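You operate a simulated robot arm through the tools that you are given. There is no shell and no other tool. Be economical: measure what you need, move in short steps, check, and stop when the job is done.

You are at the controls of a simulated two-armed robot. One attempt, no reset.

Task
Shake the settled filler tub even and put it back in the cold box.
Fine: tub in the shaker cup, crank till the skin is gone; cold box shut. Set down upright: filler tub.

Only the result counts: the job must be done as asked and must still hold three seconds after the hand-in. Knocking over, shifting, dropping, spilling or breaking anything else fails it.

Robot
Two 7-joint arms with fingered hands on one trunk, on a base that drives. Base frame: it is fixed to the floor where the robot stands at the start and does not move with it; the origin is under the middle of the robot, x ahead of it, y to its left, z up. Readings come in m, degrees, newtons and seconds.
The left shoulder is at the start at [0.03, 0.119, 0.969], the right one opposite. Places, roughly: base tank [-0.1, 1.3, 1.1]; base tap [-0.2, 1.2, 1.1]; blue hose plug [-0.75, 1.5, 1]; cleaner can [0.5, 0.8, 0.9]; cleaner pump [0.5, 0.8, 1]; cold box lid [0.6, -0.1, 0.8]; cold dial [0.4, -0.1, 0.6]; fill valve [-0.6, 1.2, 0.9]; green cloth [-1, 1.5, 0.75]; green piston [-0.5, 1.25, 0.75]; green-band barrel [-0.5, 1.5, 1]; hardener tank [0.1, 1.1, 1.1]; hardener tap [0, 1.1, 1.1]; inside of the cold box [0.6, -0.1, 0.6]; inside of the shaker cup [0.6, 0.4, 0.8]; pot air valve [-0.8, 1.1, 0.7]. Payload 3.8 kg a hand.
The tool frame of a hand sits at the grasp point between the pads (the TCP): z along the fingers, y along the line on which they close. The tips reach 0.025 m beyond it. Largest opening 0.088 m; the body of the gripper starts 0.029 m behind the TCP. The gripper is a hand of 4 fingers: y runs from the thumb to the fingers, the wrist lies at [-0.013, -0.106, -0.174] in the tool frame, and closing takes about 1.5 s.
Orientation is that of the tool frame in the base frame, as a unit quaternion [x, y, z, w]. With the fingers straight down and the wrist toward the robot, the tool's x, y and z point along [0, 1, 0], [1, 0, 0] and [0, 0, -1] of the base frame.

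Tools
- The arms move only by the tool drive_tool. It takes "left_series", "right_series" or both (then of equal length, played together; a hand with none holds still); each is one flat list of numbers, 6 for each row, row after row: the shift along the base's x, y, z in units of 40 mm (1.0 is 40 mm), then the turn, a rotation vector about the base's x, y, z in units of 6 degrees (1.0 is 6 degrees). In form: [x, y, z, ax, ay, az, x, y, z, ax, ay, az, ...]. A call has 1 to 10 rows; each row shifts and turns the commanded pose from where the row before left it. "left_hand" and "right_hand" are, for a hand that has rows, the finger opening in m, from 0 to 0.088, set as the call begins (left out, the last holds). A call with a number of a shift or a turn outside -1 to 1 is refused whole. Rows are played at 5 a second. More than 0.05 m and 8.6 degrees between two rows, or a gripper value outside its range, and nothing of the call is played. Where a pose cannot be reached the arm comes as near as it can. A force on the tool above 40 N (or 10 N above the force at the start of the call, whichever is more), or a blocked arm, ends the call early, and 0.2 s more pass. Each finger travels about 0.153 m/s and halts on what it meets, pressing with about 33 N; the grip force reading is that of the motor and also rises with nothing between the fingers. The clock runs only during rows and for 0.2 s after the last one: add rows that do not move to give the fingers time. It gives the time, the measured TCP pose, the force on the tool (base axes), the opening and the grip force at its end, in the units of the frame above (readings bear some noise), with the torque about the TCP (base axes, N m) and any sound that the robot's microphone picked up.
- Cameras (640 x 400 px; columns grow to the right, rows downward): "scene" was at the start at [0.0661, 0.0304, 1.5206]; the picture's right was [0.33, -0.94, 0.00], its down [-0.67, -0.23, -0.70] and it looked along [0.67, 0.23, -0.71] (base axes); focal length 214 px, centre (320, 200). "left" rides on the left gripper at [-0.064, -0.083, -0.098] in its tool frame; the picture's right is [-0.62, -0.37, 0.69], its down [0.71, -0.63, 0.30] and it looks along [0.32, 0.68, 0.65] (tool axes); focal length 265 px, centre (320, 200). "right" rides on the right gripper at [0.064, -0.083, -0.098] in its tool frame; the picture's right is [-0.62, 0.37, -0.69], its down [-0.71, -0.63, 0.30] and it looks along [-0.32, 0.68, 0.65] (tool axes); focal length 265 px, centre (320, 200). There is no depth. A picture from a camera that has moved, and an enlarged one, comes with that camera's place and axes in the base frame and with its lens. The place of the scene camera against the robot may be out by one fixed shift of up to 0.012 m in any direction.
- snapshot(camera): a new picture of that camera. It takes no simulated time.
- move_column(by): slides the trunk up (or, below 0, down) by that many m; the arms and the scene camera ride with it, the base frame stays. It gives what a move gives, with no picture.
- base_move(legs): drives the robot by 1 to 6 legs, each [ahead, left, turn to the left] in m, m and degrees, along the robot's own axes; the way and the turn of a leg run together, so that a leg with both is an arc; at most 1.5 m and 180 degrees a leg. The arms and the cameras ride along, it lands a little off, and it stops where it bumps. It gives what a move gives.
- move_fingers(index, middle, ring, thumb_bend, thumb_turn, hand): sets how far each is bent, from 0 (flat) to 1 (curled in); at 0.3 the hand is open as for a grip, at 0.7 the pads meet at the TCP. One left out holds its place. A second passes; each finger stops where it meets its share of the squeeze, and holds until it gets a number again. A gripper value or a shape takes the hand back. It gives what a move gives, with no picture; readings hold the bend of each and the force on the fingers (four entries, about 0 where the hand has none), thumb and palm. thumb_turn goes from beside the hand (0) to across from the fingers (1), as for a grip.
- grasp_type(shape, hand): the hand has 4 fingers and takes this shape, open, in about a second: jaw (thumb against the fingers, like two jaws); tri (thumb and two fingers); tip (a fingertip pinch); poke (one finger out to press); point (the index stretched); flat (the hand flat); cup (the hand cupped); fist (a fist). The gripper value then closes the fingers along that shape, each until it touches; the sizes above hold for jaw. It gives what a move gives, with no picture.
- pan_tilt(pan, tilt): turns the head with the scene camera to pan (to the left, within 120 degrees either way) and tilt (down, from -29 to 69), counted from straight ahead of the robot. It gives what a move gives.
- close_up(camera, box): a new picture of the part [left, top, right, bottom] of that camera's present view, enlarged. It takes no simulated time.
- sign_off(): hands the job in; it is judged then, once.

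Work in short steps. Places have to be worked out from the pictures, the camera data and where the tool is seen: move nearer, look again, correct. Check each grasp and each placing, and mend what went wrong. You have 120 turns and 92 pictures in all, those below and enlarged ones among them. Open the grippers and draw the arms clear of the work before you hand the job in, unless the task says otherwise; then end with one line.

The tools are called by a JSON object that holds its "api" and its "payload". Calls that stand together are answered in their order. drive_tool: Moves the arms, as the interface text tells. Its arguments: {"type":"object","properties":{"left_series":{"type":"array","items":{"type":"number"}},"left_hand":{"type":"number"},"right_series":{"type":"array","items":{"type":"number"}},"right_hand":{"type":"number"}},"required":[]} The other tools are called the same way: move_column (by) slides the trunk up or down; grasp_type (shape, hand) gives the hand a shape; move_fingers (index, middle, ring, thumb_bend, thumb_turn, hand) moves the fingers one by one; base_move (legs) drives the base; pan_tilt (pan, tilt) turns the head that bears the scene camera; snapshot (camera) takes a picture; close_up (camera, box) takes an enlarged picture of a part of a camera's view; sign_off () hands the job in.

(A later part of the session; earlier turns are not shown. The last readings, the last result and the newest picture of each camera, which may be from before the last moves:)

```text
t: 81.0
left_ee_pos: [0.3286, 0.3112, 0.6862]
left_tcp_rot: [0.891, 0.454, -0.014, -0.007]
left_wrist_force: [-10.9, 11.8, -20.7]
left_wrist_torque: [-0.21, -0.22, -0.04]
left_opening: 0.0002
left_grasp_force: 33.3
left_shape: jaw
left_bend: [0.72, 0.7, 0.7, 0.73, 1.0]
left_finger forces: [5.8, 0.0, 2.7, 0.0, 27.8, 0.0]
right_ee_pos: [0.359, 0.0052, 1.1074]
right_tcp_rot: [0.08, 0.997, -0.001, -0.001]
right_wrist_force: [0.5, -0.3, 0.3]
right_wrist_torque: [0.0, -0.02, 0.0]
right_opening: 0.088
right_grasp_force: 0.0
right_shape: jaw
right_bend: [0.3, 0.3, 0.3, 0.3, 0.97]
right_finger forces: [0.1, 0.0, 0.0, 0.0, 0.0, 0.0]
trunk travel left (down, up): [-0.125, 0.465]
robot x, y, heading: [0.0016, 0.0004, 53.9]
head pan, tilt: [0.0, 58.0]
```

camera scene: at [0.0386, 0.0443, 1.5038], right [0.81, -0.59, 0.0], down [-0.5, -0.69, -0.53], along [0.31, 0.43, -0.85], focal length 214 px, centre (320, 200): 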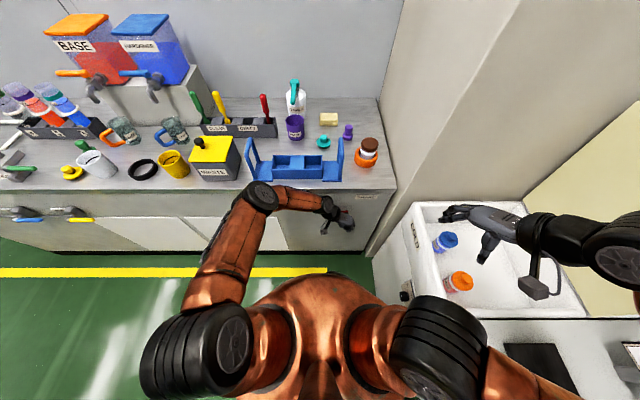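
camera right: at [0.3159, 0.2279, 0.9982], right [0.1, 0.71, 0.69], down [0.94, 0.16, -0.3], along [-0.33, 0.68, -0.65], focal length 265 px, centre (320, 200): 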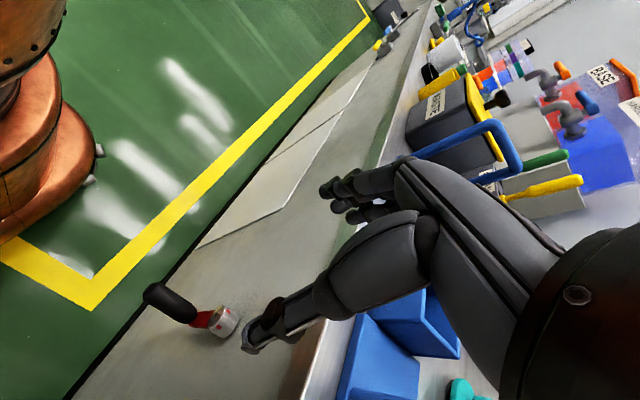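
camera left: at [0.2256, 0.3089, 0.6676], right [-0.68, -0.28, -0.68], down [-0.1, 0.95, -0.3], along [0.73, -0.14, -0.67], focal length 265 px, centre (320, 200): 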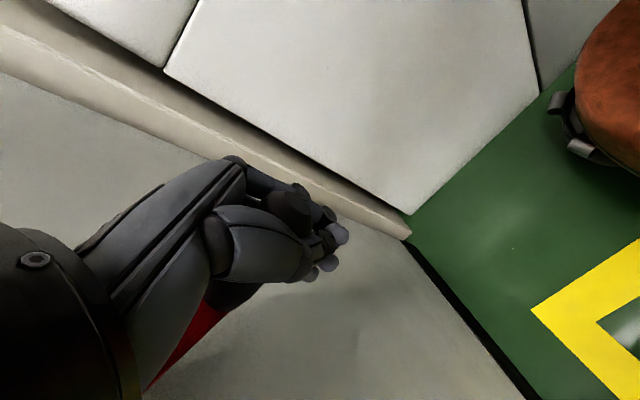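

Force is about 26 N inward and down, so the hand is a bit high here. I'll continue down the right side on a circle centred 9 mm lower.

{"api": "drive_tool", "payload": {"left_series": [0.4, -0.29, -0.7, 0, 0, 0, 0.271, -0.194, -0.8, 0, 0, 0, -0.03, 0.022, -0.865, 0, 0, 0, -0.326, 0.233, -0.768, 0, 0, 0, -0.56, 0.4, -0.528, 0, 0, 0, -0.688, 0.492, -0.188, 0, 0, 0]}}

{"api": "close_up", "payload": {"camera": "scene", "box": [325, 120, 405, 180]}}

```text
t: 82.4
left_ee_pos: [0.2971, 0.334, 0.5367]
left_tcp_rot: [0.891, 0.454, -0.009, -0.005]
left_wrist_force: [5.1, 3.1, 22.2]
left_wrist_torque: [-0.17, 0.13, -0.18]
left_opening: 0.0
left_grasp_force: 32.5
left_shape: jaw
left_bend: [0.72, 0.7, 0.7, 0.74, 1.0]
left_finger forces: [1.2, 0.0, 2.3, 0.0, 14.8, 19.9]
right_ee_pos: [0.3601, 0.0016, 1.1093]
right_tcp_rot: [0.082, 0.997, 0.001, 0.001]
right_wrist_force: [-0.3, 0.3, 0.1]
right_wrist_torque: [0.03, 0.0, 0.03]
right_opening: 0.0879
right_grasp_force: 0.1
right_shape: jaw
right_bend: [0.3, 0.3, 0.3, 0.3, 0.97]
right_finger forces: [0.0, 0.0, 0.0, 0.0, 0.0, 0.0]
trunk travel left (down, up): [-0.125, 0.465]
robot x, y, heading: [0.0057, 0.0034, 53.4]
head pan, tilt: [0.0, 58.0]
```

```text
6.67 times, centred on (365, 150) of scene
camera zoom: at [0.0391, 0.0417, 1.504], right [0.8, -0.59, 0.0], down [-0.5, -0.68, -0.53], along [0.32, 0.43, -0.85], focal length 1430 px, centre (20, 533)
```

zoom: 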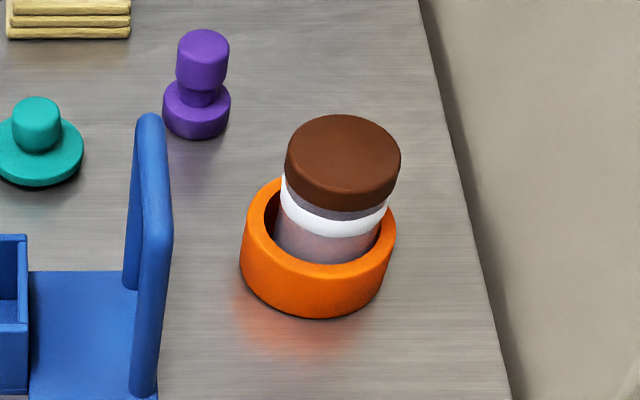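

The palm took 20 N at the bottom, so the true centre is about z 0.621 with R 77 mm. I'll look at the tub's content at high zoom to judge the skin.

{"api": "close_up", "payload": {"camera": "scene", "box": [350, 132, 382, 156]}}

{"api": "close_up", "payload": {"camera": "scene", "box": [426, 225, 482, 300]}}

```text
16.00 times, centred on (366, 144) of scene
camera zoom: at [0.0391, 0.0417, 1.504], right [0.8, -0.59, 0.0], down [-0.5, -0.68, -0.53], along [0.32, 0.43, -0.85], focal length 3432 px, centre (-416, 1096)
```

zoom: 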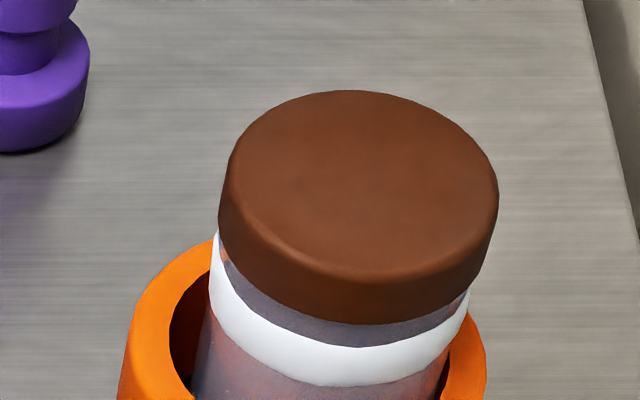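

```text
5.33 times, centred on (454, 262) of scene
camera zoom: at [0.0391, 0.0417, 1.504], right [0.8, -0.59, 0.0], down [-0.5, -0.68, -0.53], along [0.32, 0.43, -0.85], focal length 1144 px, centre (-395, -133)
```

zoom: 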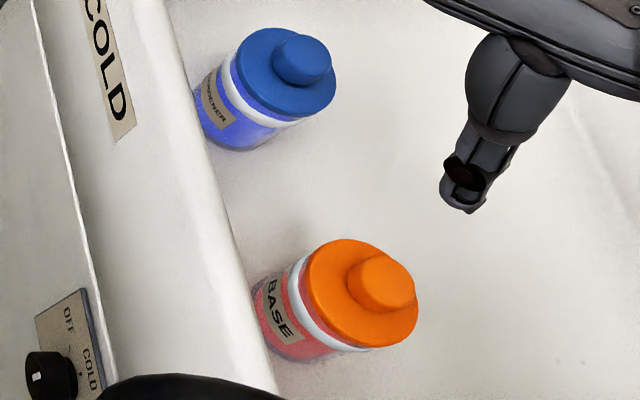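

All three tubs carry the same white ring, so that isn't the skin. What matters is the content, so I'll crank several more turns with the refined circle.

{"api": "drive_tool", "payload": {"left_series": [-0.845, 0.604, 0.44, 0, 0, 0, -0.574, 0.41, 0.705, 0, 0, 0, -0.21, 0.15, 0.963, 0, 0, 0, 0.21, -0.15, 0.963, 0, 0, 0, 0.574, -0.41, 0.705, 0, 0, 0, 0.783, -0.56, 0.258, 0, 0, 0, 0.783, -0.56, -0.258, 0, 0, 0, 0.574, -0.41, -0.705, 0, 0, 0, 0.21, -0.15, -0.963, 0, 0, 0, -0.21, 0.15, -0.963, 0, 0, 0]}}

```text
t: 84.6
left_ee_pos: [0.3466, 0.2987, 0.5795]
left_tcp_rot: [0.891, 0.454, -0.01, -0.006]
left_wrist_force: [-9.7, -0.7, 4.5]
left_wrist_torque: [0.04, -0.35, -0.05]
left_opening: 0.0002
left_grasp_force: 32.6
left_shape: jaw
left_bend: [0.72, 0.7, 0.7, 0.74, 1.0]
left_finger forces: [3.0, 0.0, 3.6, 0.0, 13.4, 0.0]
right_ee_pos: [0.3579, 0.0017, 1.1094]
right_tcp_rot: [0.081, 0.997, 0.0, 0.001]
right_wrist_force: [-0.7, -0.1, 0.7]
right_wrist_torque: [-0.01, -0.01, -0.01]
right_opening: 0.0879
right_grasp_force: 0.0
right_shape: jaw
right_bend: [0.3, 0.3, 0.3, 0.3, 0.97]
right_finger forces: [0.0, 0.0, 0.0, 0.1, 0.0, 0.1]
trunk travel left (down, up): [-0.125, 0.465]
robot x, y, heading: [-0.0, -0.0005, 53.5]
head pan, tilt: [0.0, 58.0]
```

That was smooth: 300° with low forces. I'll continue on the same circle.

{"api": "drive_tool", "payload": {"left_series": [-0.574, 0.41, -0.705, 0, 0, 0, -0.783, 0.56, -0.258, 0, 0, 0, -0.783, 0.56, 0.258, 0, 0, 0, -0.574, 0.41, 0.705, 0, 0, 0, -0.21, 0.15, 0.963, 0, 0, 0, 0.21, -0.15, 0.963, 0, 0, 0, 0.574, -0.41, 0.705, 0, 0, 0, 0.783, -0.56, 0.258, 0, 0, 0, 0.783, -0.56, -0.258, 0, 0, 0, 0.574, -0.41, -0.705, 0, 0, 0]}}

```text
t: 86.8
left_ee_pos: [0.3461, 0.2989, 0.6577]
left_tcp_rot: [0.891, 0.454, -0.012, -0.007]
left_wrist_force: [-8.8, 3.8, -6.3]
left_wrist_torque: [-0.08, -0.26, -0.05]
left_opening: 0.0
left_grasp_force: 32.9
left_shape: jaw
left_bend: [0.72, 0.7, 0.7, 0.74, 1.0]
left_finger forces: [4.0, 0.0, 2.9, 0.0, 16.3, 0.0]
right_ee_pos: [0.3593, 0.0026, 1.1086]
right_tcp_rot: [0.081, 0.997, 0.0, 0.0]
right_wrist_force: [0.3, 0.5, 0.4]
right_wrist_torque: [0.01, 0.02, -0.01]
right_opening: 0.088
right_grasp_force: 0.1
right_shape: jaw
right_bend: [0.3, 0.3, 0.3, 0.3, 0.97]
right_finger forces: [0.0, 0.0, 0.1, 0.1, 0.0, 0.0]
trunk travel left (down, up): [-0.125, 0.465]
robot x, y, heading: [0.0045, -0.0001, 53.7]
head pan, tilt: [0.0, 58.0]
```

Still smooth. I'll do another 300° from φ 240°.

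{"api": "drive_tool", "payload": {"left_series": [0.21, -0.15, -0.963, 0, 0, 0, -0.21, 0.15, -0.963, 0, 0, 0, -0.574, 0.41, -0.705, 0, 0, 0, -0.783, 0.56, -0.258, 0, 0, 0, -0.783, 0.56, 0.258, 0, 0, 0, -0.574, 0.41, 0.705, 0, 0, 0, -0.21, 0.15, 0.963, 0, 0, 0, 0.21, -0.15, 0.963, 0, 0, 0, 0.574, -0.41, 0.705, 0, 0, 0, 0.783, -0.56, 0.258, 0, 0, 0]}}

{"api": "drive_tool", "payload": {"left_series": [0.783, -0.56, -0.258, 0, 0, 0, 0.574, -0.41, -0.705, 0, 0, 0, 0.21, -0.15, -0.963, 0, 0, 0, -0.21, 0.15, -0.963, 0, 0, 0, -0.574, 0.41, -0.705, 0, 0, 0, -0.783, 0.56, -0.258, 0, 0, 0, -0.783, 0.56, 0.258, 0, 0, 0, -0.574, 0.41, 0.705, 0, 0, 0, -0.21, 0.15, 0.963, 0, 0, 0, 0.21, -0.15, 0.963, 0, 0, 0]}}

{"api": "close_up", "payload": {"camera": "scene", "box": [300, 120, 400, 240]}}

```text
t: 89.0
left_ee_pos: [0.2911, 0.3381, 0.6961]
left_tcp_rot: [0.891, 0.454, -0.014, -0.007]
left_wrist_force: [-2.8, -0.3, -20.7]
left_wrist_torque: [0.02, -0.02, -0.07]
left_opening: 0.0
left_grasp_force: 33.3
left_shape: jaw
left_bend: [0.72, 0.7, 0.7, 0.74, 1.0]
left_finger forces: [8.9, 0.1, 4.0, 0.0, 17.4, 0.1]
right_ee_pos: [0.3604, 0.003, 1.1084]
right_tcp_rot: [0.081, 0.997, -0.001, -0.001]
right_wrist_force: [0.7, 0.9, 0.0]
right_wrist_torque: [0.03, 0.02, 0.01]
right_opening: 0.088
right_grasp_force: 0.1
right_shape: jaw
right_bend: [0.3, 0.3, 0.3, 0.3, 0.97]
right_finger forces: [0.0, 0.0, 0.0, 0.0, 0.0, 0.1]
trunk travel left (down, up): [-0.125, 0.465]
robot x, y, heading: [0.0006, -0.0027, 53.8]
head pan, tilt: [0.0, 58.0]
```

```text
t: 91.2
left_ee_pos: [0.2392, 0.3748, 0.6578]
left_tcp_rot: [0.891, 0.454, -0.012, -0.006]
left_wrist_force: [17.0, -2.8, -13.2]
left_wrist_torque: [0.1, 0.55, 0.03]
left_opening: 0.0
left_grasp_force: 32.9
left_shape: jaw
left_bend: [0.72, 0.7, 0.7, 0.74, 1.0]
left_finger forces: [15.8, 0.1, 6.0, 0.0, 7.7, 0.1]
right_ee_pos: [0.3628, 0.0028, 1.1075]
right_tcp_rot: [0.08, 0.997, 0.0, -0.001]
right_wrist_force: [0.2, -0.3, 0.1]
right_wrist_torque: [0.02, -0.02, 0.02]
right_opening: 0.0881
right_grasp_force: 0.0
right_shape: jaw
right_bend: [0.3, 0.3, 0.3, 0.3, 0.97]
right_finger forces: [0.1, 0.0, 0.1, 0.0, 0.0, 0.0]
trunk travel left (down, up): [-0.125, 0.465]
robot x, y, heading: [0.0006, -0.0018, 54.0]
head pan, tilt: [0.0, 58.0]
```

```text
3.33 times, centred on (350, 180) of scene
camera zoom: at [0.0434, 0.0435, 1.5035], right [0.81, -0.59, 0.0], down [-0.5, -0.68, -0.53], along [0.31, 0.43, -0.85], focal length 715 px, centre (220, 267)
```

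zoom: 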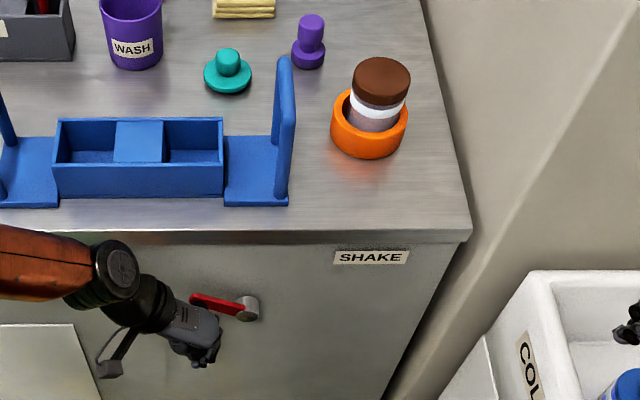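

About seven turns so far, with forces still fine. I'll add a few more to be safe.

{"api": "drive_tool", "payload": {"left_series": [0.574, -0.41, 0.705, 0, 0, 0, 0.783, -0.56, 0.258, 0, 0, 0, 0.783, -0.56, -0.258, 0, 0, 0, 0.574, -0.41, -0.705, 0, 0, 0, 0.21, -0.15, -0.963, 0, 0, 0, -0.21, 0.15, -0.963, 0, 0, 0, -0.574, 0.41, -0.705, 0, 0, 0, -0.783, 0.56, -0.258, 0, 0, 0, -0.783, 0.56, 0.258, 0, 0, 0, -0.574, 0.41, 0.705, 0, 0, 0]}}

{"api": "drive_tool", "payload": {"left_series": [-0.21, 0.15, 0.963, 0, 0, 0, 0.21, -0.15, 0.963, 0, 0, 0, 0.574, -0.41, 0.705, 0, 0, 0, 0.783, -0.56, 0.258, 0, 0, 0, 0.783, -0.56, -0.258, 0, 0, 0, 0.574, -0.41, -0.705, 0, 0, 0, 0.21, -0.15, -0.963, 0, 0, 0, -0.21, 0.15, -0.963, 0, 0, 0, -0.574, 0.41, -0.705, 0, 0, 0, -0.783, 0.56, -0.258, 0, 0, 0]}}

```text
t: 93.4
left_ee_pos: [0.2399, 0.3761, 0.5829]
left_tcp_rot: [0.891, 0.453, -0.011, -0.006]
left_wrist_force: [3.9, -5.9, -0.3]
left_wrist_torque: [0.22, 0.12, -0.06]
left_opening: 0.0001
left_grasp_force: 32.5
left_shape: jaw
left_bend: [0.72, 0.7, 0.7, 0.75, 1.0]
left_finger forces: [11.1, 0.0, 5.3, 0.0, 9.1, 0.0]
right_ee_pos: [0.3596, 0.0014, 1.1079]
right_tcp_rot: [0.081, 0.997, 0.0, 0.0]
right_wrist_force: [0.3, -0.5, 0.5]
right_wrist_torque: [0.01, -0.01, 0.04]
right_opening: 0.088
right_grasp_force: 0.1
right_shape: jaw
right_bend: [0.3, 0.3, 0.3, 0.3, 0.97]
right_finger forces: [0.1, 0.1, 0.0, 0.0, 0.0, 0.0]
trunk travel left (down, up): [-0.125, 0.465]
robot x, y, heading: [0.0015, -0.001, 53.8]
head pan, tilt: [0.0, 58.0]
```

```text
t: 95.6
left_ee_pos: [0.2943, 0.3373, 0.5432]
left_tcp_rot: [0.891, 0.453, -0.01, -0.006]
left_wrist_force: [0.8, -5.1, 7.6]
left_wrist_torque: [0.14, -0.05, -0.08]
left_opening: 0.0
left_grasp_force: 33.3
left_shape: jaw
left_bend: [0.72, 0.7, 0.7, 0.75, 1.0]
left_finger forces: [7.2, 0.0, 4.9, 0.0, 9.9, 0.0]
right_ee_pos: [0.358, 0.0024, 1.11]
right_tcp_rot: [0.082, 0.997, 0.001, 0.001]
right_wrist_force: [0.4, -0.6, 0.1]
right_wrist_torque: [0.01, -0.02, 0.0]
right_opening: 0.0878
right_grasp_force: 0.0
right_shape: jaw
right_bend: [0.3, 0.3, 0.3, 0.3, 0.97]
right_finger forces: [0.1, 0.0, 0.0, 0.0, 0.0, 0.0]
trunk travel left (down, up): [-0.125, 0.465]
robot x, y, heading: [0.0013, 0.0024, 53.5]
head pan, tilt: [0.0, 58.0]
```

Smooth. I'll do one more pair of sweeps, ending with the handle low.

{"api": "drive_tool", "payload": {"left_series": [-0.783, 0.56, 0.258, 0, 0, 0, -0.574, 0.41, 0.705, 0, 0, 0, -0.21, 0.15, 0.963, 0, 0, 0, 0.21, -0.15, 0.963, 0, 0, 0, 0.574, -0.41, 0.705, 0, 0, 0, 0.783, -0.56, 0.258, 0, 0, 0, 0.783, -0.56, -0.258, 0, 0, 0, 0.574, -0.41, -0.705, 0, 0, 0, 0.21, -0.15, -0.963, 0, 0, 0, -0.21, 0.15, -0.963, 0, 0, 0]}}

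{"api": "drive_tool", "payload": {"left_series": [-0.574, 0.41, -0.705, 0, 0, 0, -0.783, 0.56, -0.258, 0, 0, 0, -0.783, 0.56, 0.258, 0, 0, 0, -0.574, 0.41, 0.705, 0, 0, 0, -0.21, 0.15, 0.963, 0, 0, 0, 0.21, -0.15, 0.963, 0, 0, 0, 0.574, -0.41, 0.705, 0, 0, 0, 0.783, -0.56, 0.258, 0, 0, 0, 0.783, -0.56, -0.258, 0, 0, 0]}}

{"api": "drive_tool", "payload": {"left_series": [0.574, -0.41, -0.705, 0, 0, 0, 0.21, -0.15, -0.963, 0, 0, 0, -0.21, 0.15, -0.963, 0, 0, 0, -0.574, 0.41, -0.705, 0, 0, 0, -0.783, 0.56, -0.258, 0, 0, 0]}}

{"api": "close_up", "payload": {"camera": "scene", "box": [350, 132, 382, 156]}}

```text
t: 97.8
left_ee_pos: [0.3478, 0.2996, 0.5819]
left_tcp_rot: [0.89, 0.455, -0.011, -0.006]
left_wrist_force: [-10.7, 0.3, 4.6]
left_wrist_torque: [0.02, -0.38, -0.08]
left_opening: 0.0001
left_grasp_force: 33.6
left_shape: jaw
left_bend: [0.72, 0.7, 0.7, 0.75, 1.0]
left_finger forces: [3.8, 0.1, 3.4, 0.0, 16.3, 0.1]
right_ee_pos: [0.3583, 0.0019, 1.1089]
right_tcp_rot: [0.081, 0.997, -0.001, 0.0]
right_wrist_force: [0.1, -0.5, -0.2]
right_wrist_torque: [0.02, -0.01, 0.01]
right_opening: 0.0878
right_grasp_force: 0.1
right_shape: jaw
right_bend: [0.3, 0.3, 0.3, 0.3, 0.97]
right_finger forces: [0.1, 0.0, 0.0, 0.0, 0.0, 0.0]
trunk travel left (down, up): [-0.125, 0.465]
robot x, y, heading: [0.0031, 0.0033, 53.6]
head pan, tilt: [0.0, 58.0]
```

```text
t: 99.8
left_ee_pos: [0.3223, 0.3154, 0.6847]
left_tcp_rot: [0.89, 0.455, -0.011, -0.006]
left_wrist_force: [-3.5, 4.1, -7.5]
left_wrist_torque: [-0.09, -0.07, -0.06]
left_opening: 0.0001
left_grasp_force: 33.4
left_shape: jaw
left_bend: [0.72, 0.7, 0.7, 0.75, 1.0]
left_finger forces: [6.1, 0.0, 3.8, 0.1, 15.1, 0.0]
right_ee_pos: [0.3595, 0.0029, 1.1078]
right_tcp_rot: [0.082, 0.997, 0.0, 0.0]
right_wrist_force: [-0.5, 0.4, 0.9]
right_wrist_torque: [0.0, 0.0, 0.02]
right_opening: 0.0881
right_grasp_force: 0.1
right_shape: jaw
right_bend: [0.3, 0.3, 0.3, 0.3, 0.97]
right_finger forces: [0.0, 0.0, 0.0, 0.0, 0.0, 0.1]
trunk travel left (down, up): [-0.125, 0.465]
robot x, y, heading: [0.0023, 0.0003, 53.7]
head pan, tilt: [0.0, 58.0]
```

```text
t: 101.0
left_ee_pos: [0.2927, 0.3381, 0.542]
left_tcp_rot: [0.892, 0.453, -0.01, -0.005]
left_wrist_force: [1.9, -2.2, 4.8]
left_wrist_torque: [0.04, 0.04, -0.07]
left_opening: 0.0
left_grasp_force: 33.1
left_shape: jaw
left_bend: [0.72, 0.7, 0.7, 0.75, 1.0]
left_finger forces: [7.9, 0.0, 4.7, 0.0, 9.8, 0.0]
right_ee_pos: [0.358, 0.002, 1.1084]
right_tcp_rot: [0.081, 0.997, -0.001, 0.0]
right_wrist_force: [-0.1, 0.4, 0.6]
right_wrist_torque: [0.0, 0.01, -0.02]
right_opening: 0.088
right_grasp_force: 0.0
right_shape: jaw
right_bend: [0.3, 0.3, 0.3, 0.3, 0.97]
right_finger forces: [0.0, 0.0, 0.1, 0.0, 0.0, 0.0]
trunk travel left (down, up): [-0.125, 0.465]
robot x, y, heading: [0.0023, -0.001, 53.6]
head pan, tilt: [0.0, 58.0]
```

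```text
16.00 times, centred on (366, 144) of scene
camera zoom: at [0.039, 0.0424, 1.504], right [0.81, -0.59, 0.0], down [-0.5, -0.68, -0.53], along [0.31, 0.43, -0.85], focal length 3432 px, centre (-416, 1096)
```

zoom: 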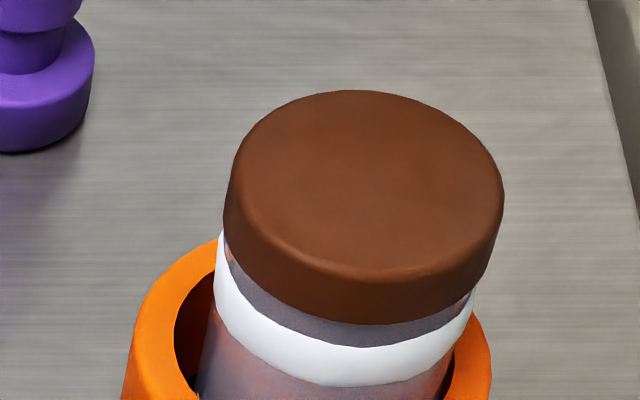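

The white ring is unchanged, so it's part of the tub. About ten and a half turns are done. I'll open the left hand and withdraw it straight up and back.

{"api": "drive_tool", "payload": {"left_series": [0, 0, 0, 0, 0, 0, 0, 0, 0, 0, 0, 0, 0, 0, 0, 0, 0, 0, 0, 0, 0, 0, 0, 0], "left_hand": 0.088}}

{"api": "drive_tool", "payload": {"left_series": [0, 0, 0.5, 0, 0, 0, 0, 0, 0.8, 0, 0, 0, 0, 0, 0.9, 0, 0, 0, 0, 0, 0.9, 0, 0, 0, 0, 0, 0.9, 0, 0, 0, 0, 0, 0.9, 0, 0, 0, 0, 0, 0.9, 0, 0, 0, -0.3, -0.4, 0.9, 0, 0, 0, -0.3, -0.4, 0.9, 0, 0, 0, -0.3, -0.4, 0.9, 0, 0, 0]}}

{"api": "drive_tool", "payload": {"left_series": [-0.7, 0.5, 0.7, 0, 0, 0.9, -0.7, 0.5, 0.7, 0, 0, 0.9, -0.7, 0.5, 0.7, 0, 0, 0.9, -0.7, 0.5, 0.7, 0, 0, 0.9, -0.7, 0.4, 0.7, 0, 0, 0.9, -0.7, 0.4, 0, 0, 0, 0.9, -0.7, 0.4, 0, 0, 0, 0.9, -0.4, 0.2, 0, 0, 0, 0.9]}}

{"api": "snapshot", "payload": {"camera": "scene"}}

```text
t: 102.0
left_ee_pos: [0.2927, 0.3386, 0.5413]
left_tcp_rot: [0.891, 0.454, -0.011, -0.005]
left_wrist_force: [-0.4, -0.9, -0.1]
left_wrist_torque: [0.01, -0.03, -0.02]
left_opening: 0.0874
left_grasp_force: 0.0
left_shape: jaw
left_bend: [0.3, 0.3, 0.3, 0.3, 0.98]
left_finger forces: [0.1, 0.0, 0.1, 0.0, 0.0, 0.0]
right_ee_pos: [0.3599, 0.0023, 1.109]
right_tcp_rot: [0.081, 0.997, -0.001, 0.001]
right_wrist_force: [-0.3, 0.1, -0.8]
right_wrist_torque: [0.03, 0.0, 0.01]
right_opening: 0.088
right_grasp_force: 0.1
right_shape: jaw
right_bend: [0.3, 0.3, 0.3, 0.3, 0.97]
right_finger forces: [0.0, 0.0, 0.0, 0.0, 0.0, 0.0]
trunk travel left (down, up): [-0.125, 0.465]
robot x, y, heading: [0.0031, -0.0019, 53.8]
head pan, tilt: [0.0, 58.0]
```

```text
t: 104.2
left_ee_pos: [0.2561, 0.2893, 0.8831]
left_tcp_rot: [0.891, 0.454, -0.012, -0.006]
left_wrist_force: [0.7, 0.9, -0.4]
left_wrist_torque: [-0.01, 0.02, 0.02]
left_opening: 0.0877
left_grasp_force: 0.0
left_shape: jaw
left_bend: [0.3, 0.3, 0.3, 0.3, 0.98]
left_finger forces: [0.1, 0.0, 0.0, 0.0, 0.0, 0.0]
right_ee_pos: [0.3592, 0.0012, 1.1084]
right_tcp_rot: [0.081, 0.997, 0.001, 0.001]
right_wrist_force: [-0.6, 0.1, 0.1]
right_wrist_torque: [0.0, -0.01, 0.0]
right_opening: 0.088
right_grasp_force: 0.1
right_shape: jaw
right_bend: [0.3, 0.3, 0.3, 0.3, 0.97]
right_finger forces: [0.0, 0.0, 0.1, 0.1, 0.0, 0.1]
trunk travel left (down, up): [-0.125, 0.465]
robot x, y, heading: [-0.0012, 0.0023, 53.7]
head pan, tilt: [0.0, 58.0]
```

```text
t: 106.0
left_ee_pos: [0.0449, 0.4251, 1.0235]
left_tcp_rot: [0.662, 0.749, -0.013, -0.002]
left_wrist_force: [-0.2, 0.1, 0.2]
left_wrist_torque: [-0.01, 0.02, -0.02]
left_opening: 0.0875
left_grasp_force: 0.1
left_shape: jaw
left_bend: [0.3, 0.3, 0.3, 0.3, 0.98]
left_finger forces: [0.1, 0.0, 0.0, 0.0, 0.1, 0.0]
right_ee_pos: [0.3583, 0.001, 1.1092]
right_tcp_rot: [0.082, 0.997, 0.001, 0.0]
right_wrist_force: [-0.6, 0.2, 0.1]
right_wrist_torque: [-0.03, -0.01, 0.0]
right_opening: 0.0881
right_grasp_force: 0.0
right_shape: jaw
right_bend: [0.3, 0.3, 0.3, 0.3, 0.97]
right_finger forces: [0.0, 0.0, 0.1, 0.0, 0.1, 0.0]
trunk travel left (down, up): [-0.125, 0.465]
robot x, y, heading: [0.0048, 0.0013, 53.6]
head pan, tilt: [0.0, 58.0]
```

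```text
12 pictures are left
camera scene: at [0.04, 0.0429, 1.5038], right [0.81, -0.59, 0.0], down [-0.5, -0.68, -0.53], along [0.31, 0.43, -0.85], focal length 214 px, centre (320, 200)
```

scene: 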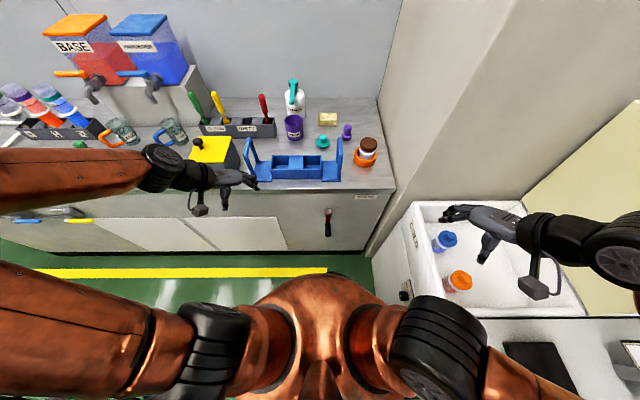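

Left hand is clear and the tub still stands in the cup. I'll drive forward again and bring the right hand over the cup, first sideways away from the column and then in over the bench.

{"api": "base_move", "payload": {"legs": [[0.1, 0, 0]]}}

{"api": "drive_tool", "payload": {"right_series": [-0.509, 0.364, 0, 0, 0, -0.9, -0.509, 0.364, 0, 0, 0, -0.9, -0.509, 0.364, 0, 0, 0, -0.9, -0.509, 0.364, 0, 0, 0, -0.9, 0, 0, 0, 0, 0, -0.9], "right_hand": 0.088}}

```text
t: 107.1
left_ee_pos: [0.107, 0.5085, 1.0215]
left_tcp_rot: [0.662, 0.75, -0.014, -0.002]
left_wrist_force: [0.2, 0.0, -0.1]
left_wrist_torque: [-0.03, 0.02, 0.03]
left_opening: 0.0876
left_grasp_force: 0.1
left_shape: jaw
left_bend: [0.3, 0.3, 0.3, 0.3, 0.98]
left_finger forces: [0.0, 0.0, 0.0, 0.0, 0.0, 0.1]
right_ee_pos: [0.42, 0.0858, 1.109]
right_tcp_rot: [0.081, 0.997, -0.001, 0.0]
right_wrist_force: [0.2, 0.6, -0.6]
right_wrist_torque: [-0.03, -0.01, 0.01]
right_opening: 0.088
right_grasp_force: 0.1
right_shape: jaw
right_bend: [0.3, 0.3, 0.3, 0.3, 0.97]
right_finger forces: [0.0, 0.0, 0.0, 0.0, 0.0, 0.0]
trunk travel left (down, up): [-0.125, 0.465]
robot x, y, heading: [0.0623, 0.0844, 53.8]
head pan, tilt: [0.0, 58.0]
```

```text
t: 108.3
left_ee_pos: [0.1045, 0.5059, 1.0229]
left_tcp_rot: [0.66, 0.751, -0.013, -0.002]
left_wrist_force: [-0.3, 0.6, 0.7]
left_wrist_torque: [-0.03, -0.01, -0.01]
left_opening: 0.0877
left_grasp_force: 0.1
left_shape: jaw
left_bend: [0.3, 0.3, 0.3, 0.3, 0.98]
left_finger forces: [0.0, 0.0, 0.0, 0.1, 0.0, 0.1]
right_ee_pos: [0.4273, 0.1625, 1.1235]
right_tcp_rot: [0.312, 0.95, -0.001, -0.001]
right_wrist_force: [0.7, 0.2, -0.8]
right_wrist_torque: [0.01, -0.01, 0.0]
right_opening: 0.0881
right_grasp_force: 0.0
right_shape: jaw
right_bend: [0.3, 0.3, 0.3, 0.3, 0.97]
right_finger forces: [0.1, 0.0, 0.1, 0.0, 0.0, 0.0]
right hand out of reach, approached as far as the arm can: row 1, 2, 3, 4, 5
trunk travel left (down, up): [-0.125, 0.465]
robot x, y, heading: [0.0587, 0.0801, 53.9]
head pan, tilt: [0.0, 58.0]
```

The hand is a little off because the arm is near its inner limit. The commanded point is still on my path, so I'll go in along the bench-normal to above the cup.

{"api": "drive_tool", "payload": {"right_series": [0.519, 0.739, 0, 0, 0, 0, 0.519, 0.739, 0, 0, 0, 0, 0.519, 0.739, 0, 0, 0, 0, 0.519, 0.739, 0, 0, 0, 0, 0.519, 0.739, 0, 0, 0, 0, 0.519, 0.739, 0, 0, 0, 0, 0.519, 0.739, 0, 0, 0, 0, 0.519, 0.739, 0, 0, 0, 0, 0.519, 0.739, 0, 0, 0, 0, 0.519, 0.739, 0, 0, 0, 0]}}

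{"api": "snapshot", "payload": {"camera": "right"}}

```text
t: 110.5
left_ee_pos: [0.0988, 0.5079, 1.0219]
left_tcp_rot: [0.661, 0.75, -0.011, 0.001]
left_wrist_force: [0.6, 0.4, -0.2]
left_wrist_torque: [0.03, 0.06, -0.03]
left_opening: 0.0875
left_grasp_force: 0.1
left_shape: jaw
left_bend: [0.3, 0.3, 0.3, 0.3, 0.98]
left_finger forces: [0.0, 0.0, 0.0, 0.0, 0.0, 0.0]
right_ee_pos: [0.6278, 0.461, 1.1268]
right_tcp_rot: [0.31, 0.951, 0.002, 0.003]
right_wrist_force: [-0.6, -0.8, 0.0]
right_wrist_torque: [0.01, 0.0, 0.02]
right_opening: 0.0881
right_grasp_force: 0.0
right_shape: jaw
right_bend: [0.3, 0.3, 0.3, 0.3, 0.98]
right_finger forces: [0.1, 0.1, 0.0, 0.1, 0.1, 0.0]
trunk travel left (down, up): [-0.125, 0.465]
robot x, y, heading: [0.06, 0.0817, 54.1]
head pan, tilt: [0.0, 58.0]
```

```text
11 pictures are left
camera right: at [0.5247, 0.4306, 1.2236], right [0.71, -0.07, 0.7], down [0.21, -0.93, -0.3], along [0.67, 0.36, -0.65], focal length 265 px, centre (320, 200)
```

right: 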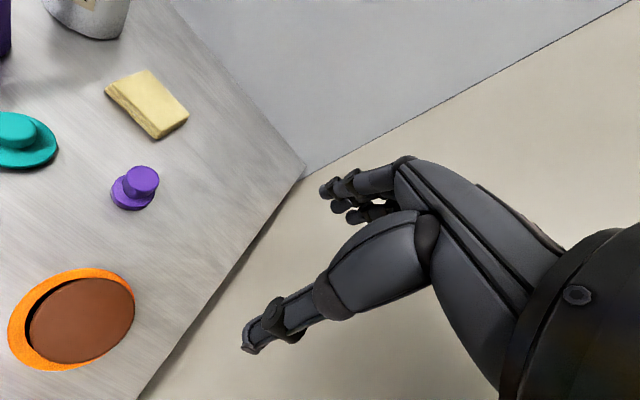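

The cap is around (0.55, 0.433). The hand went 8 cm too far in x, so I'll move back over it and lower to z 1.0 to measure.

{"api": "drive_tool", "payload": {"right_series": [-0.66, -0.2, 0, 0, 0, 0, -0.66, -0.2, 0, 0, 0, 0, -0.66, -0.2, 0, 0, 0, 0, 0, 0, -0.8, 0, 0, 0, 0, 0, -0.8, 0, 0, 0, 0, 0, -0.8, 0, 0, 0, 0, 0, -0.6, 0, 0, 0]}}

{"api": "snapshot", "payload": {"camera": "right"}}

```text
t: 112.1
left_ee_pos: [0.1055, 0.5081, 1.0218]
left_tcp_rot: [0.661, 0.75, -0.013, -0.001]
left_wrist_force: [0.3, 0.2, -0.1]
left_wrist_torque: [0.03, -0.01, 0.0]
left_opening: 0.0875
left_grasp_force: 0.1
left_shape: jaw
left_bend: [0.3, 0.3, 0.3, 0.3, 0.98]
left_finger forces: [0.0, 0.1, 0.0, 0.0, 0.0, 0.0]
right_ee_pos: [0.5552, 0.4364, 1.0021]
right_tcp_rot: [0.311, 0.95, -0.001, 0.0]
right_wrist_force: [0.7, 0.1, 0.4]
right_wrist_torque: [0.01, 0.01, 0.01]
right_opening: 0.088
right_grasp_force: 0.1
right_shape: jaw
right_bend: [0.3, 0.3, 0.3, 0.3, 0.98]
right_finger forces: [0.0, 0.1, 0.0, 0.1, 0.0, 0.0]
trunk travel left (down, up): [-0.125, 0.465]
robot x, y, heading: [0.0653, 0.0805, 53.5]
head pan, tilt: [0.0, 58.0]
```

```text
10 pictures are left
camera right: at [0.4553, 0.4061, 1.1004], right [0.72, -0.07, 0.69], down [0.2, -0.93, -0.3], along [0.67, 0.36, -0.65], focal length 265 px, centre (320, 200)
```

right: 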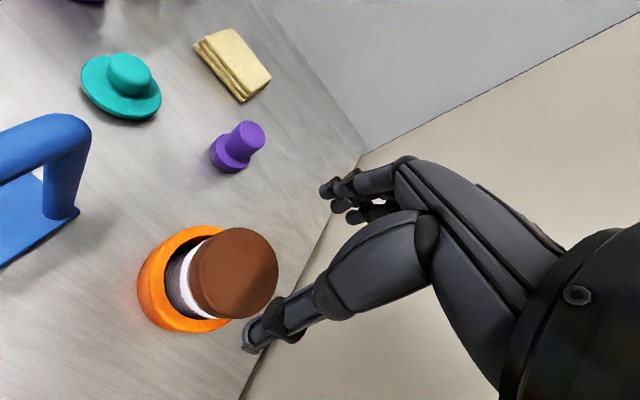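

Crossing the views puts the cap top centre at (0.552, 0.432, 0.922). I'll lower to TCP z 0.907, then close.

{"api": "drive_tool", "payload": {"right_series": [-0.1, -0.1, -0.6, 0, 0, 0, 0, 0, -0.6, 0, 0, 0, 0, 0, -0.6, 0, 0, 0, 0, 0, -0.58, 0, 0, 0]}}

{"api": "drive_tool", "payload": {"right_series": [0, 0, 0, 0, 0, 0, 0, 0, 0, 0, 0, 0, 0, 0, 0, 0, 0, 0, 0, 0, 0, 0, 0, 0, 0, 0, 0, 0, 0, 0, 0, 0, 0, 0, 0, 0], "right_hand": 0.03}}

{"api": "snapshot", "payload": {"camera": "right"}}

```text
t: 113.1
left_ee_pos: [0.1045, 0.5075, 1.0233]
left_tcp_rot: [0.661, 0.75, -0.014, -0.001]
left_wrist_force: [-1.8, -0.3, -0.6]
left_wrist_torque: [0.02, -0.01, 0.02]
left_opening: 0.0874
left_grasp_force: 0.1
left_shape: jaw
left_bend: [0.3, 0.3, 0.3, 0.3, 0.98]
left_finger forces: [0.1, 0.0, 0.0, 0.0, 0.0, 0.0]
right_ee_pos: [0.5526, 0.4311, 0.9085]
right_tcp_rot: [0.312, 0.95, 0.0, 0.0]
right_wrist_force: [0.5, -0.1, 2.2]
right_wrist_torque: [0.06, 0.01, -0.03]
right_opening: 0.0879
right_grasp_force: 0.1
right_shape: jaw
right_bend: [0.3, 0.3, 0.3, 0.3, 0.98]
right_finger forces: [1.9, 0.0, 0.0, 0.0, 0.1, 0.0]
trunk travel left (down, up): [-0.125, 0.465]
robot x, y, heading: [0.061, 0.0841, 53.7]
head pan, tilt: [0.0, 58.0]
```

```text
t: 114.5
left_ee_pos: [0.1056, 0.5086, 1.0224]
left_tcp_rot: [0.661, 0.75, -0.014, -0.001]
left_wrist_force: [0.5, 0.8, -0.2]
left_wrist_torque: [0.0, -0.01, 0.0]
left_opening: 0.0876
left_grasp_force: 0.1
left_shape: jaw
left_bend: [0.3, 0.3, 0.3, 0.3, 0.98]
left_finger forces: [0.1, 0.0, 0.0, 0.1, 0.0, 0.0]
right_ee_pos: [0.5527, 0.4331, 0.9073]
right_tcp_rot: [0.311, 0.95, 0.0, 0.0]
right_wrist_force: [0.3, -0.6, -0.4]
right_wrist_torque: [0.02, -0.03, -0.02]
right_opening: 0.0565
right_grasp_force: 32.9
right_shape: jaw
right_bend: [0.28, 0.38, 0.4, 0.63, 0.99]
right_finger forces: [17.4, 9.2, 4.0, 0.0, 30.6, 0.0]
trunk travel left (down, up): [-0.125, 0.465]
robot x, y, heading: [0.0617, 0.0826, 53.9]
head pan, tilt: [0.0, 58.0]
```

```text
9 pictures are left
camera right: at [0.4509, 0.4021, 1.0049], right [0.72, -0.07, 0.69], down [0.2, -0.93, -0.3], along [0.67, 0.36, -0.65], focal length 265 px, centre (320, 200)
```

right: 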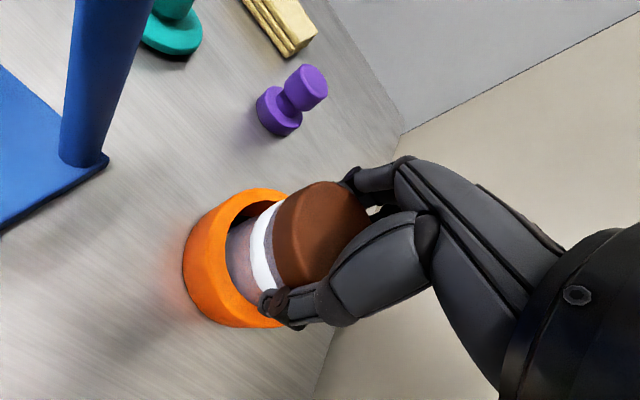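

The grip matches the first one. I'll lift straight up out of the cup and look at the contents.

{"api": "drive_tool", "payload": {"right_series": [0, 0, 0.4, 0, 0, 0, 0, 0, 0.5, 0, 0, 0, 0, 0, 0.7, 0, 0, 0, 0, 0, 0.8, 0, 0, 0, 0, 0, 0.8, 0, 0, 0, 0, 0, 0.8, 0, 0, 0]}}

{"api": "close_up", "payload": {"camera": "right", "box": [130, 190, 370, 370]}}

```text
t: 115.9
left_ee_pos: [0.104, 0.5077, 1.0225]
left_tcp_rot: [0.661, 0.75, -0.012, -0.002]
left_wrist_force: [-0.4, 0.2, -0.9]
left_wrist_torque: [0.0, 0.01, 0.02]
left_opening: 0.0878
left_grasp_force: 0.1
left_shape: jaw
left_bend: [0.3, 0.3, 0.3, 0.3, 0.98]
left_finger forces: [0.0, 0.0, 0.1, 0.1, 0.0, 0.0]
right_ee_pos: [0.5528, 0.4308, 1.0678]
right_tcp_rot: [0.311, 0.95, 0.0, 0.0]
right_wrist_force: [0.3, 0.1, -1.5]
right_wrist_torque: [0.04, -0.03, 0.01]
right_opening: 0.0566
right_grasp_force: 33.1
right_shape: jaw
right_bend: [0.28, 0.38, 0.4, 0.63, 0.99]
right_finger forces: [17.5, 9.0, 4.1, 0.1, 30.7, 0.0]
trunk travel left (down, up): [-0.125, 0.465]
robot x, y, heading: [0.0594, 0.0823, 53.6]
head pan, tilt: [0.0, 58.0]
```

```text
2.22 times, centred on (250, 280) of right
camera zoom: at [0.4509, 0.4016, 1.1663], right [0.72, -0.07, 0.69], down [0.2, -0.93, -0.3], along [0.67, 0.36, -0.65], focal length 590 px, centre (476, 22)
```

zoom: 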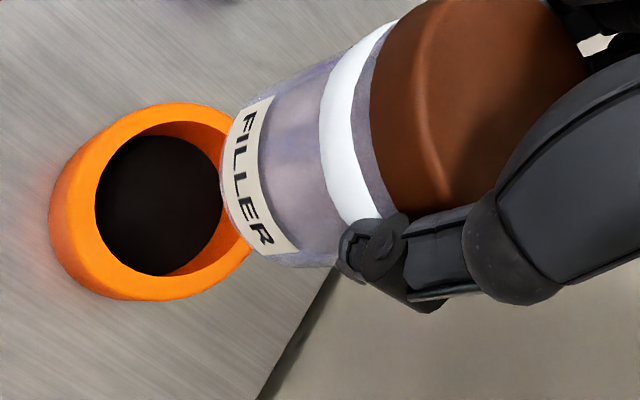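

The tub is out of the cup. The contents look even, but I'll check closely for any leftover skin layer.

{"api": "close_up", "payload": {"camera": "right", "box": [205, 195, 305, 315]}}

```text
3.33 times, centred on (255, 255) of right
camera zoom: at [0.4509, 0.4016, 1.1663], right [0.72, -0.07, 0.69], down [0.2, -0.93, -0.3], along [0.67, 0.36, -0.65], focal length 885 px, centre (537, 17)
```

zoom: 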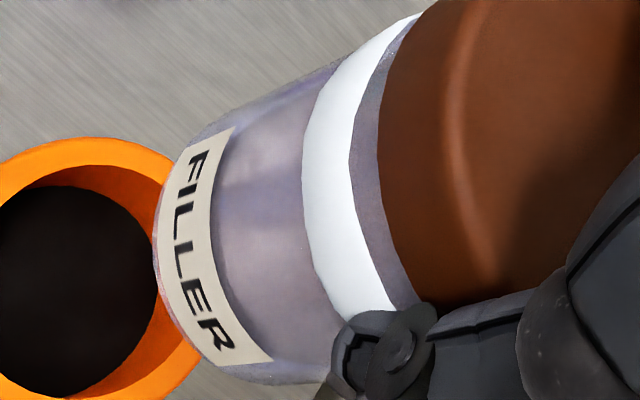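

The body content is uniform with no skin visible; the white band sits outside the glass, as on the other tubs. I'll draw the tub back, then back up and turn to the cold box.

{"api": "drive_tool", "payload": {"right_series": [-0.2, -0.7, 0, 0, 0, 0, -0.65, -0.45, 0, 0, 0, 0, -0.65, -0.45, 0, 0, 0, 0, -0.65, -0.25, 0, 0, 0, 0, -0.6, 0, 0, 0, 0, 0]}}

{"api": "base_move", "payload": {"legs": [[-0.1, 0, 0], [0, 0, -54]]}}

{"api": "pan_tilt", "payload": {"pan": -15, "tilt": 55}}

{"api": "snapshot", "payload": {"camera": "scene"}}

```text
t: 117.1
left_ee_pos: [0.1036, 0.5077, 1.0218]
left_tcp_rot: [0.661, 0.75, -0.013, -0.001]
left_wrist_force: [0.1, -0.9, 0.2]
left_wrist_torque: [0.01, 0.01, 0.0]
left_opening: 0.0875
left_grasp_force: 0.0
left_shape: jaw
left_bend: [0.3, 0.3, 0.3, 0.3, 0.98]
left_finger forces: [0.0, 0.0, 0.1, 0.1, 0.0, 0.0]
right_ee_pos: [0.4415, 0.3583, 1.0678]
right_tcp_rot: [0.312, 0.95, 0.0, 0.0]
right_wrist_force: [0.7, 0.4, -1.8]
right_wrist_torque: [0.03, 0.01, -0.01]
right_opening: 0.0565
right_grasp_force: 33.0
right_shape: jaw
right_bend: [0.28, 0.38, 0.4, 0.63, 0.99]
right_finger forces: [17.3, 9.1, 4.1, 0.1, 30.7, 0.0]
trunk travel left (down, up): [-0.125, 0.465]
robot x, y, heading: [0.0604, 0.0784, 53.9]
head pan, tilt: [0.0, 58.0]
```

```text
t: 120.7
left_ee_pos: [0.3728, 0.2156, 1.0229]
left_tcp_rot: [0.93, 0.367, -0.011, -0.006]
left_wrist_force: [-0.7, 0.5, -0.5]
left_wrist_torque: [-0.03, 0.01, 0.02]
left_opening: 0.0878
left_grasp_force: 0.1
left_shape: jaw
left_bend: [0.3, 0.3, 0.3, 0.3, 0.98]
left_finger forces: [0.0, 0.0, 0.0, 0.0, 0.1, 0.0]
right_ee_pos: [0.4494, -0.1455, 1.0686]
right_tcp_rot: [0.709, 0.705, 0.0, 0.0]
right_wrist_force: [0.1, 0.2, -2.5]
right_wrist_torque: [0.02, -0.01, -0.03]
right_opening: 0.0562
right_grasp_force: 33.0
right_shape: jaw
right_bend: [0.28, 0.38, 0.4, 0.63, 0.99]
right_finger forces: [17.3, 9.0, 4.0, 0.0, 30.5, 0.1]
trunk travel left (down, up): [-0.125, 0.465]
robot x, y, heading: [0.0031, -0.0006, -0.5]
head pan, tilt: [0.0, 58.0]
```

```text
t: 121.5
left_ee_pos: [0.3734, 0.2143, 1.0214]
left_tcp_rot: [0.93, 0.367, -0.01, -0.008]
left_wrist_force: [0.6, 0.9, -0.6]
left_wrist_torque: [0.02, -0.02, -0.02]
left_opening: 0.0879
left_grasp_force: 0.0
left_shape: jaw
left_bend: [0.3, 0.3, 0.3, 0.3, 0.98]
left_finger forces: [0.0, 0.0, 0.1, 0.0, 0.0, 0.1]
right_ee_pos: [0.4494, -0.146, 1.068]
right_tcp_rot: [0.709, 0.705, -0.001, 0.0]
right_wrist_force: [-0.4, 0.0, -3.1]
right_wrist_torque: [0.01, -0.01, 0.0]
right_opening: 0.0564
right_grasp_force: 32.5
right_shape: jaw
right_bend: [0.28, 0.38, 0.4, 0.63, 0.99]
right_finger forces: [17.3, 9.1, 4.0, 0.1, 30.4, 0.0]
trunk travel left (down, up): [-0.125, 0.465]
robot x, y, heading: [0.0018, -0.0017, -0.0]
head pan, tilt: [-15.0, 55.0]
```

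```text
6 pictures are left
camera scene: at [0.0616, -0.0143, 1.5074], right [-0.27, -0.96, 0.0], down [-0.79, 0.22, -0.57], along [0.55, -0.15, -0.82], focal length 214 px, centre (320, 200)
```

scene: 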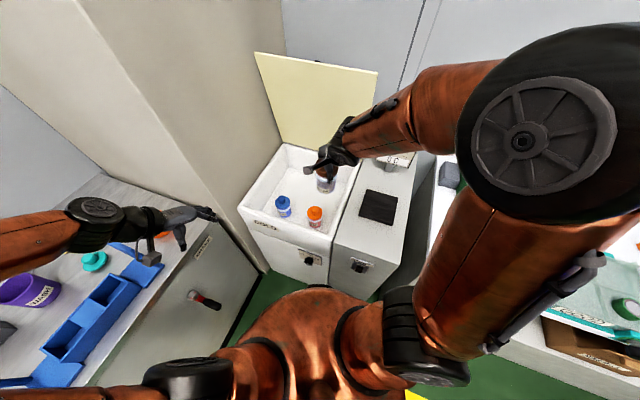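

The tub is held and the box is still open. I'll return it above its original spot and lower it to about 3 cm above the floor.

{"api": "drive_tool", "payload": {"right_series": [0.8, 0, 0, 0, 0, 0, 0.8, 0, 0, 0, 0, 0, 0.8, 0, 0, 0, 0, 0, 0.8, 0, 0, 0, 0, 0, 0.8, 0, 0, 0, 0, 0, 0.8, 0, 0, 0, 0, 0, 0.8, 0, 0, 0, 0, 0]}}

{"api": "drive_tool", "payload": {"right_series": [0, 0, -0.9, 0, 0, 0, 0, 0, -0.9, 0, 0, 0, 0, 0, -0.9, 0, 0, 0, 0, 0, -0.9, 0, 0, 0, 0, 0, -0.9, 0, 0, 0, 0, 0, -0.9, 0, 0, 0, 0, 0, -0.9, 0, 0, 0, 0, 0, -0.9, 0, 0, 0]}}

```text
t: 123.1
left_ee_pos: [0.3723, 0.2146, 1.0227]
left_tcp_rot: [0.93, 0.366, -0.011, -0.008]
left_wrist_force: [-0.4, -0.1, 0.3]
left_wrist_torque: [0.03, 0.02, 0.0]
left_opening: 0.0877
left_grasp_force: 0.1
left_shape: jaw
left_bend: [0.3, 0.3, 0.3, 0.3, 0.98]
left_finger forces: [0.1, 0.1, 0.0, 0.1, 0.0, 0.1]
right_ee_pos: [0.6743, -0.1461, 1.0674]
right_tcp_rot: [0.71, 0.704, 0.0, -0.001]
right_wrist_force: [-0.4, -0.4, -2.2]
right_wrist_torque: [-0.01, 0.0, -0.02]
right_opening: 0.0564
right_grasp_force: 33.2
right_shape: jaw
right_bend: [0.28, 0.38, 0.4, 0.63, 0.99]
right_finger forces: [17.6, 9.2, 4.2, 0.0, 30.5, 0.0]
trunk travel left (down, up): [-0.125, 0.465]
robot x, y, heading: [0.0018, 0.0035, -0.8]
head pan, tilt: [-15.0, 55.0]
```

```text
t: 124.9
left_ee_pos: [0.3733, 0.2162, 1.0228]
left_tcp_rot: [0.931, 0.366, -0.011, -0.007]
left_wrist_force: [0.2, 0.0, 0.2]
left_wrist_torque: [-0.03, -0.02, 0.0]
left_opening: 0.0877
left_grasp_force: 0.1
left_shape: jaw
left_bend: [0.3, 0.3, 0.3, 0.3, 0.98]
left_finger forces: [0.0, 0.0, 0.0, 0.1, 0.0, 0.0]
right_ee_pos: [0.6731, -0.1447, 0.7796]
right_tcp_rot: [0.709, 0.705, 0.0, 0.0]
right_wrist_force: [-0.8, 0.5, -2.6]
right_wrist_torque: [0.03, 0.02, -0.01]
right_opening: 0.0558
right_grasp_force: 32.8
right_shape: jaw
right_bend: [0.28, 0.39, 0.41, 0.63, 0.99]
right_finger forces: [17.4, 9.1, 4.1, 0.0, 30.3, 0.0]
trunk travel left (down, up): [-0.125, 0.465]
robot x, y, heading: [0.0032, 0.0011, -0.6]
head pan, tilt: [-15.0, 55.0]
```

No contact yet. The floor should come at TCP z of about 0.745, so I'll lower gently in 4 mm steps.

{"api": "drive_tool", "payload": {"right_series": [0, 0, -0.25, 0, 0, 0, 0, 0, -0.25, 0, 0, 0, 0, 0, -0.15, 0, 0, 0, 0, 0, -0.1, 0, 0, 0]}}

```text
t: 125.9
left_ee_pos: [0.3739, 0.2151, 1.0217]
left_tcp_rot: [0.93, 0.367, -0.011, -0.007]
left_wrist_force: [0.3, -0.4, -0.5]
left_wrist_torque: [0.0, -0.01, -0.02]
left_opening: 0.0875
left_grasp_force: 0.1
left_shape: jaw
left_bend: [0.3, 0.3, 0.3, 0.3, 0.98]
left_finger forces: [0.0, 0.1, 0.1, 0.1, 0.0, 0.1]
right_ee_pos: [0.6732, -0.145, 0.7507]
right_tcp_rot: [0.709, 0.705, 0.0, 0.0]
right_wrist_force: [-0.8, 0.0, -2.7]
right_wrist_torque: [0.0, 0.02, 0.0]
right_opening: 0.0561
right_grasp_force: 32.9
right_shape: jaw
right_bend: [0.28, 0.39, 0.41, 0.63, 0.99]
right_finger forces: [17.4, 9.0, 4.2, 0.0, 30.3, 0.0]
trunk travel left (down, up): [-0.125, 0.465]
robot x, y, heading: [0.0033, 0.0017, -0.2]
head pan, tilt: [-15.0, 55.0]
```

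{"api": "drive_tool", "payload": {"right_series": [0, 0, -0.08, 0, 0, 0, 0, 0, -0.08, 0, 0, 0]}}

```text
t: 126.5
left_ee_pos: [0.3735, 0.2148, 1.022]
left_tcp_rot: [0.93, 0.366, -0.01, -0.007]
left_wrist_force: [0.7, 0.6, -1.1]
left_wrist_torque: [0.0, 0.0, 0.04]
left_opening: 0.0877
left_grasp_force: 0.1
left_shape: jaw
left_bend: [0.3, 0.3, 0.3, 0.3, 0.98]
left_finger forces: [0.1, 0.0, 0.1, 0.0, 0.0, 0.0]
right_ee_pos: [0.673, -0.1454, 0.7423]
right_tcp_rot: [0.709, 0.705, 0.0, 0.0]
right_wrist_force: [-0.6, -0.1, -1.9]
right_wrist_torque: [0.04, 0.02, -0.01]
right_opening: 0.056
right_grasp_force: 32.8
right_shape: jaw
right_bend: [0.28, 0.39, 0.41, 0.63, 0.99]
right_finger forces: [17.4, 8.9, 4.1, 0.0, 30.3, 0.0]
trunk travel left (down, up): [-0.125, 0.465]
robot x, y, heading: [0.0063, 0.0003, -0.5]
head pan, tilt: [-15.0, 55.0]
```

No floor contact yet at 0.742. I'll keep going in 2 to 3 mm steps.

{"api": "drive_tool", "payload": {"right_series": [0, 0, -0.06, 0, 0, 0, 0, 0, -0.06, 0, 0, 0]}}

```text
t: 127.1
left_ee_pos: [0.3728, 0.2149, 1.0229]
left_tcp_rot: [0.93, 0.367, -0.011, -0.007]
left_wrist_force: [0.1, -0.1, 0.0]
left_wrist_torque: [0.03, 0.05, 0.0]
left_opening: 0.0877
left_grasp_force: 0.0
left_shape: jaw
left_bend: [0.3, 0.3, 0.3, 0.3, 0.98]
left_finger forces: [0.1, 0.0, 0.0, 0.0, 0.1, 0.0]
right_ee_pos: [0.6729, -0.1465, 0.7378]
right_tcp_rot: [0.71, 0.704, 0.0, -0.001]
right_wrist_force: [0.1, -0.3, -1.2]
right_wrist_torque: [0.02, 0.0, 0.02]
right_opening: 0.0562
right_grasp_force: 33.2
right_shape: jaw
right_bend: [0.28, 0.39, 0.41, 0.63, 0.99]
right_finger forces: [17.4, 9.0, 4.1, 0.0, 30.4, 0.1]
trunk travel left (down, up): [-0.125, 0.465]
robot x, y, heading: [0.0035, -0.0018, -0.2]
head pan, tilt: [-15.0, 55.0]
```

{"api": "drive_tool", "payload": {"right_series": [0, 0, -0.06, 0, 0, 0, 0, 0, -0.06, 0, 0, 0, 0, 0, -0.04, 0, 0, 0]}}

```text
t: 127.9
left_ee_pos: [0.3714, 0.2158, 1.0214]
left_tcp_rot: [0.93, 0.368, -0.01, -0.006]
left_wrist_force: [-0.6, -0.5, -1.4]
left_wrist_torque: [-0.03, 0.01, 0.02]
left_opening: 0.0876
left_grasp_force: 0.0
left_shape: jaw
left_bend: [0.3, 0.3, 0.3, 0.3, 0.98]
left_finger forces: [0.0, 0.0, 0.1, 0.0, 0.0, 0.1]
right_ee_pos: [0.6741, -0.1439, 0.7362]
right_tcp_rot: [0.71, 0.704, 0.003, 0.003]
right_wrist_force: [-2.8, 0.8, 16.7]
right_wrist_torque: [-0.02, 0.1, -0.01]
right_opening: 0.0556
right_grasp_force: 33.2
right_shape: jaw
right_bend: [0.28, 0.39, 0.41, 0.63, 0.99]
right_finger forces: [17.3, 9.1, 3.8, 0.1, 32.8, 0.0]
trunk travel left (down, up): [-0.125, 0.465]
robot x, y, heading: [0.0027, 0.0018, -0.2]
head pan, tilt: [-15.0, 55.0]
```

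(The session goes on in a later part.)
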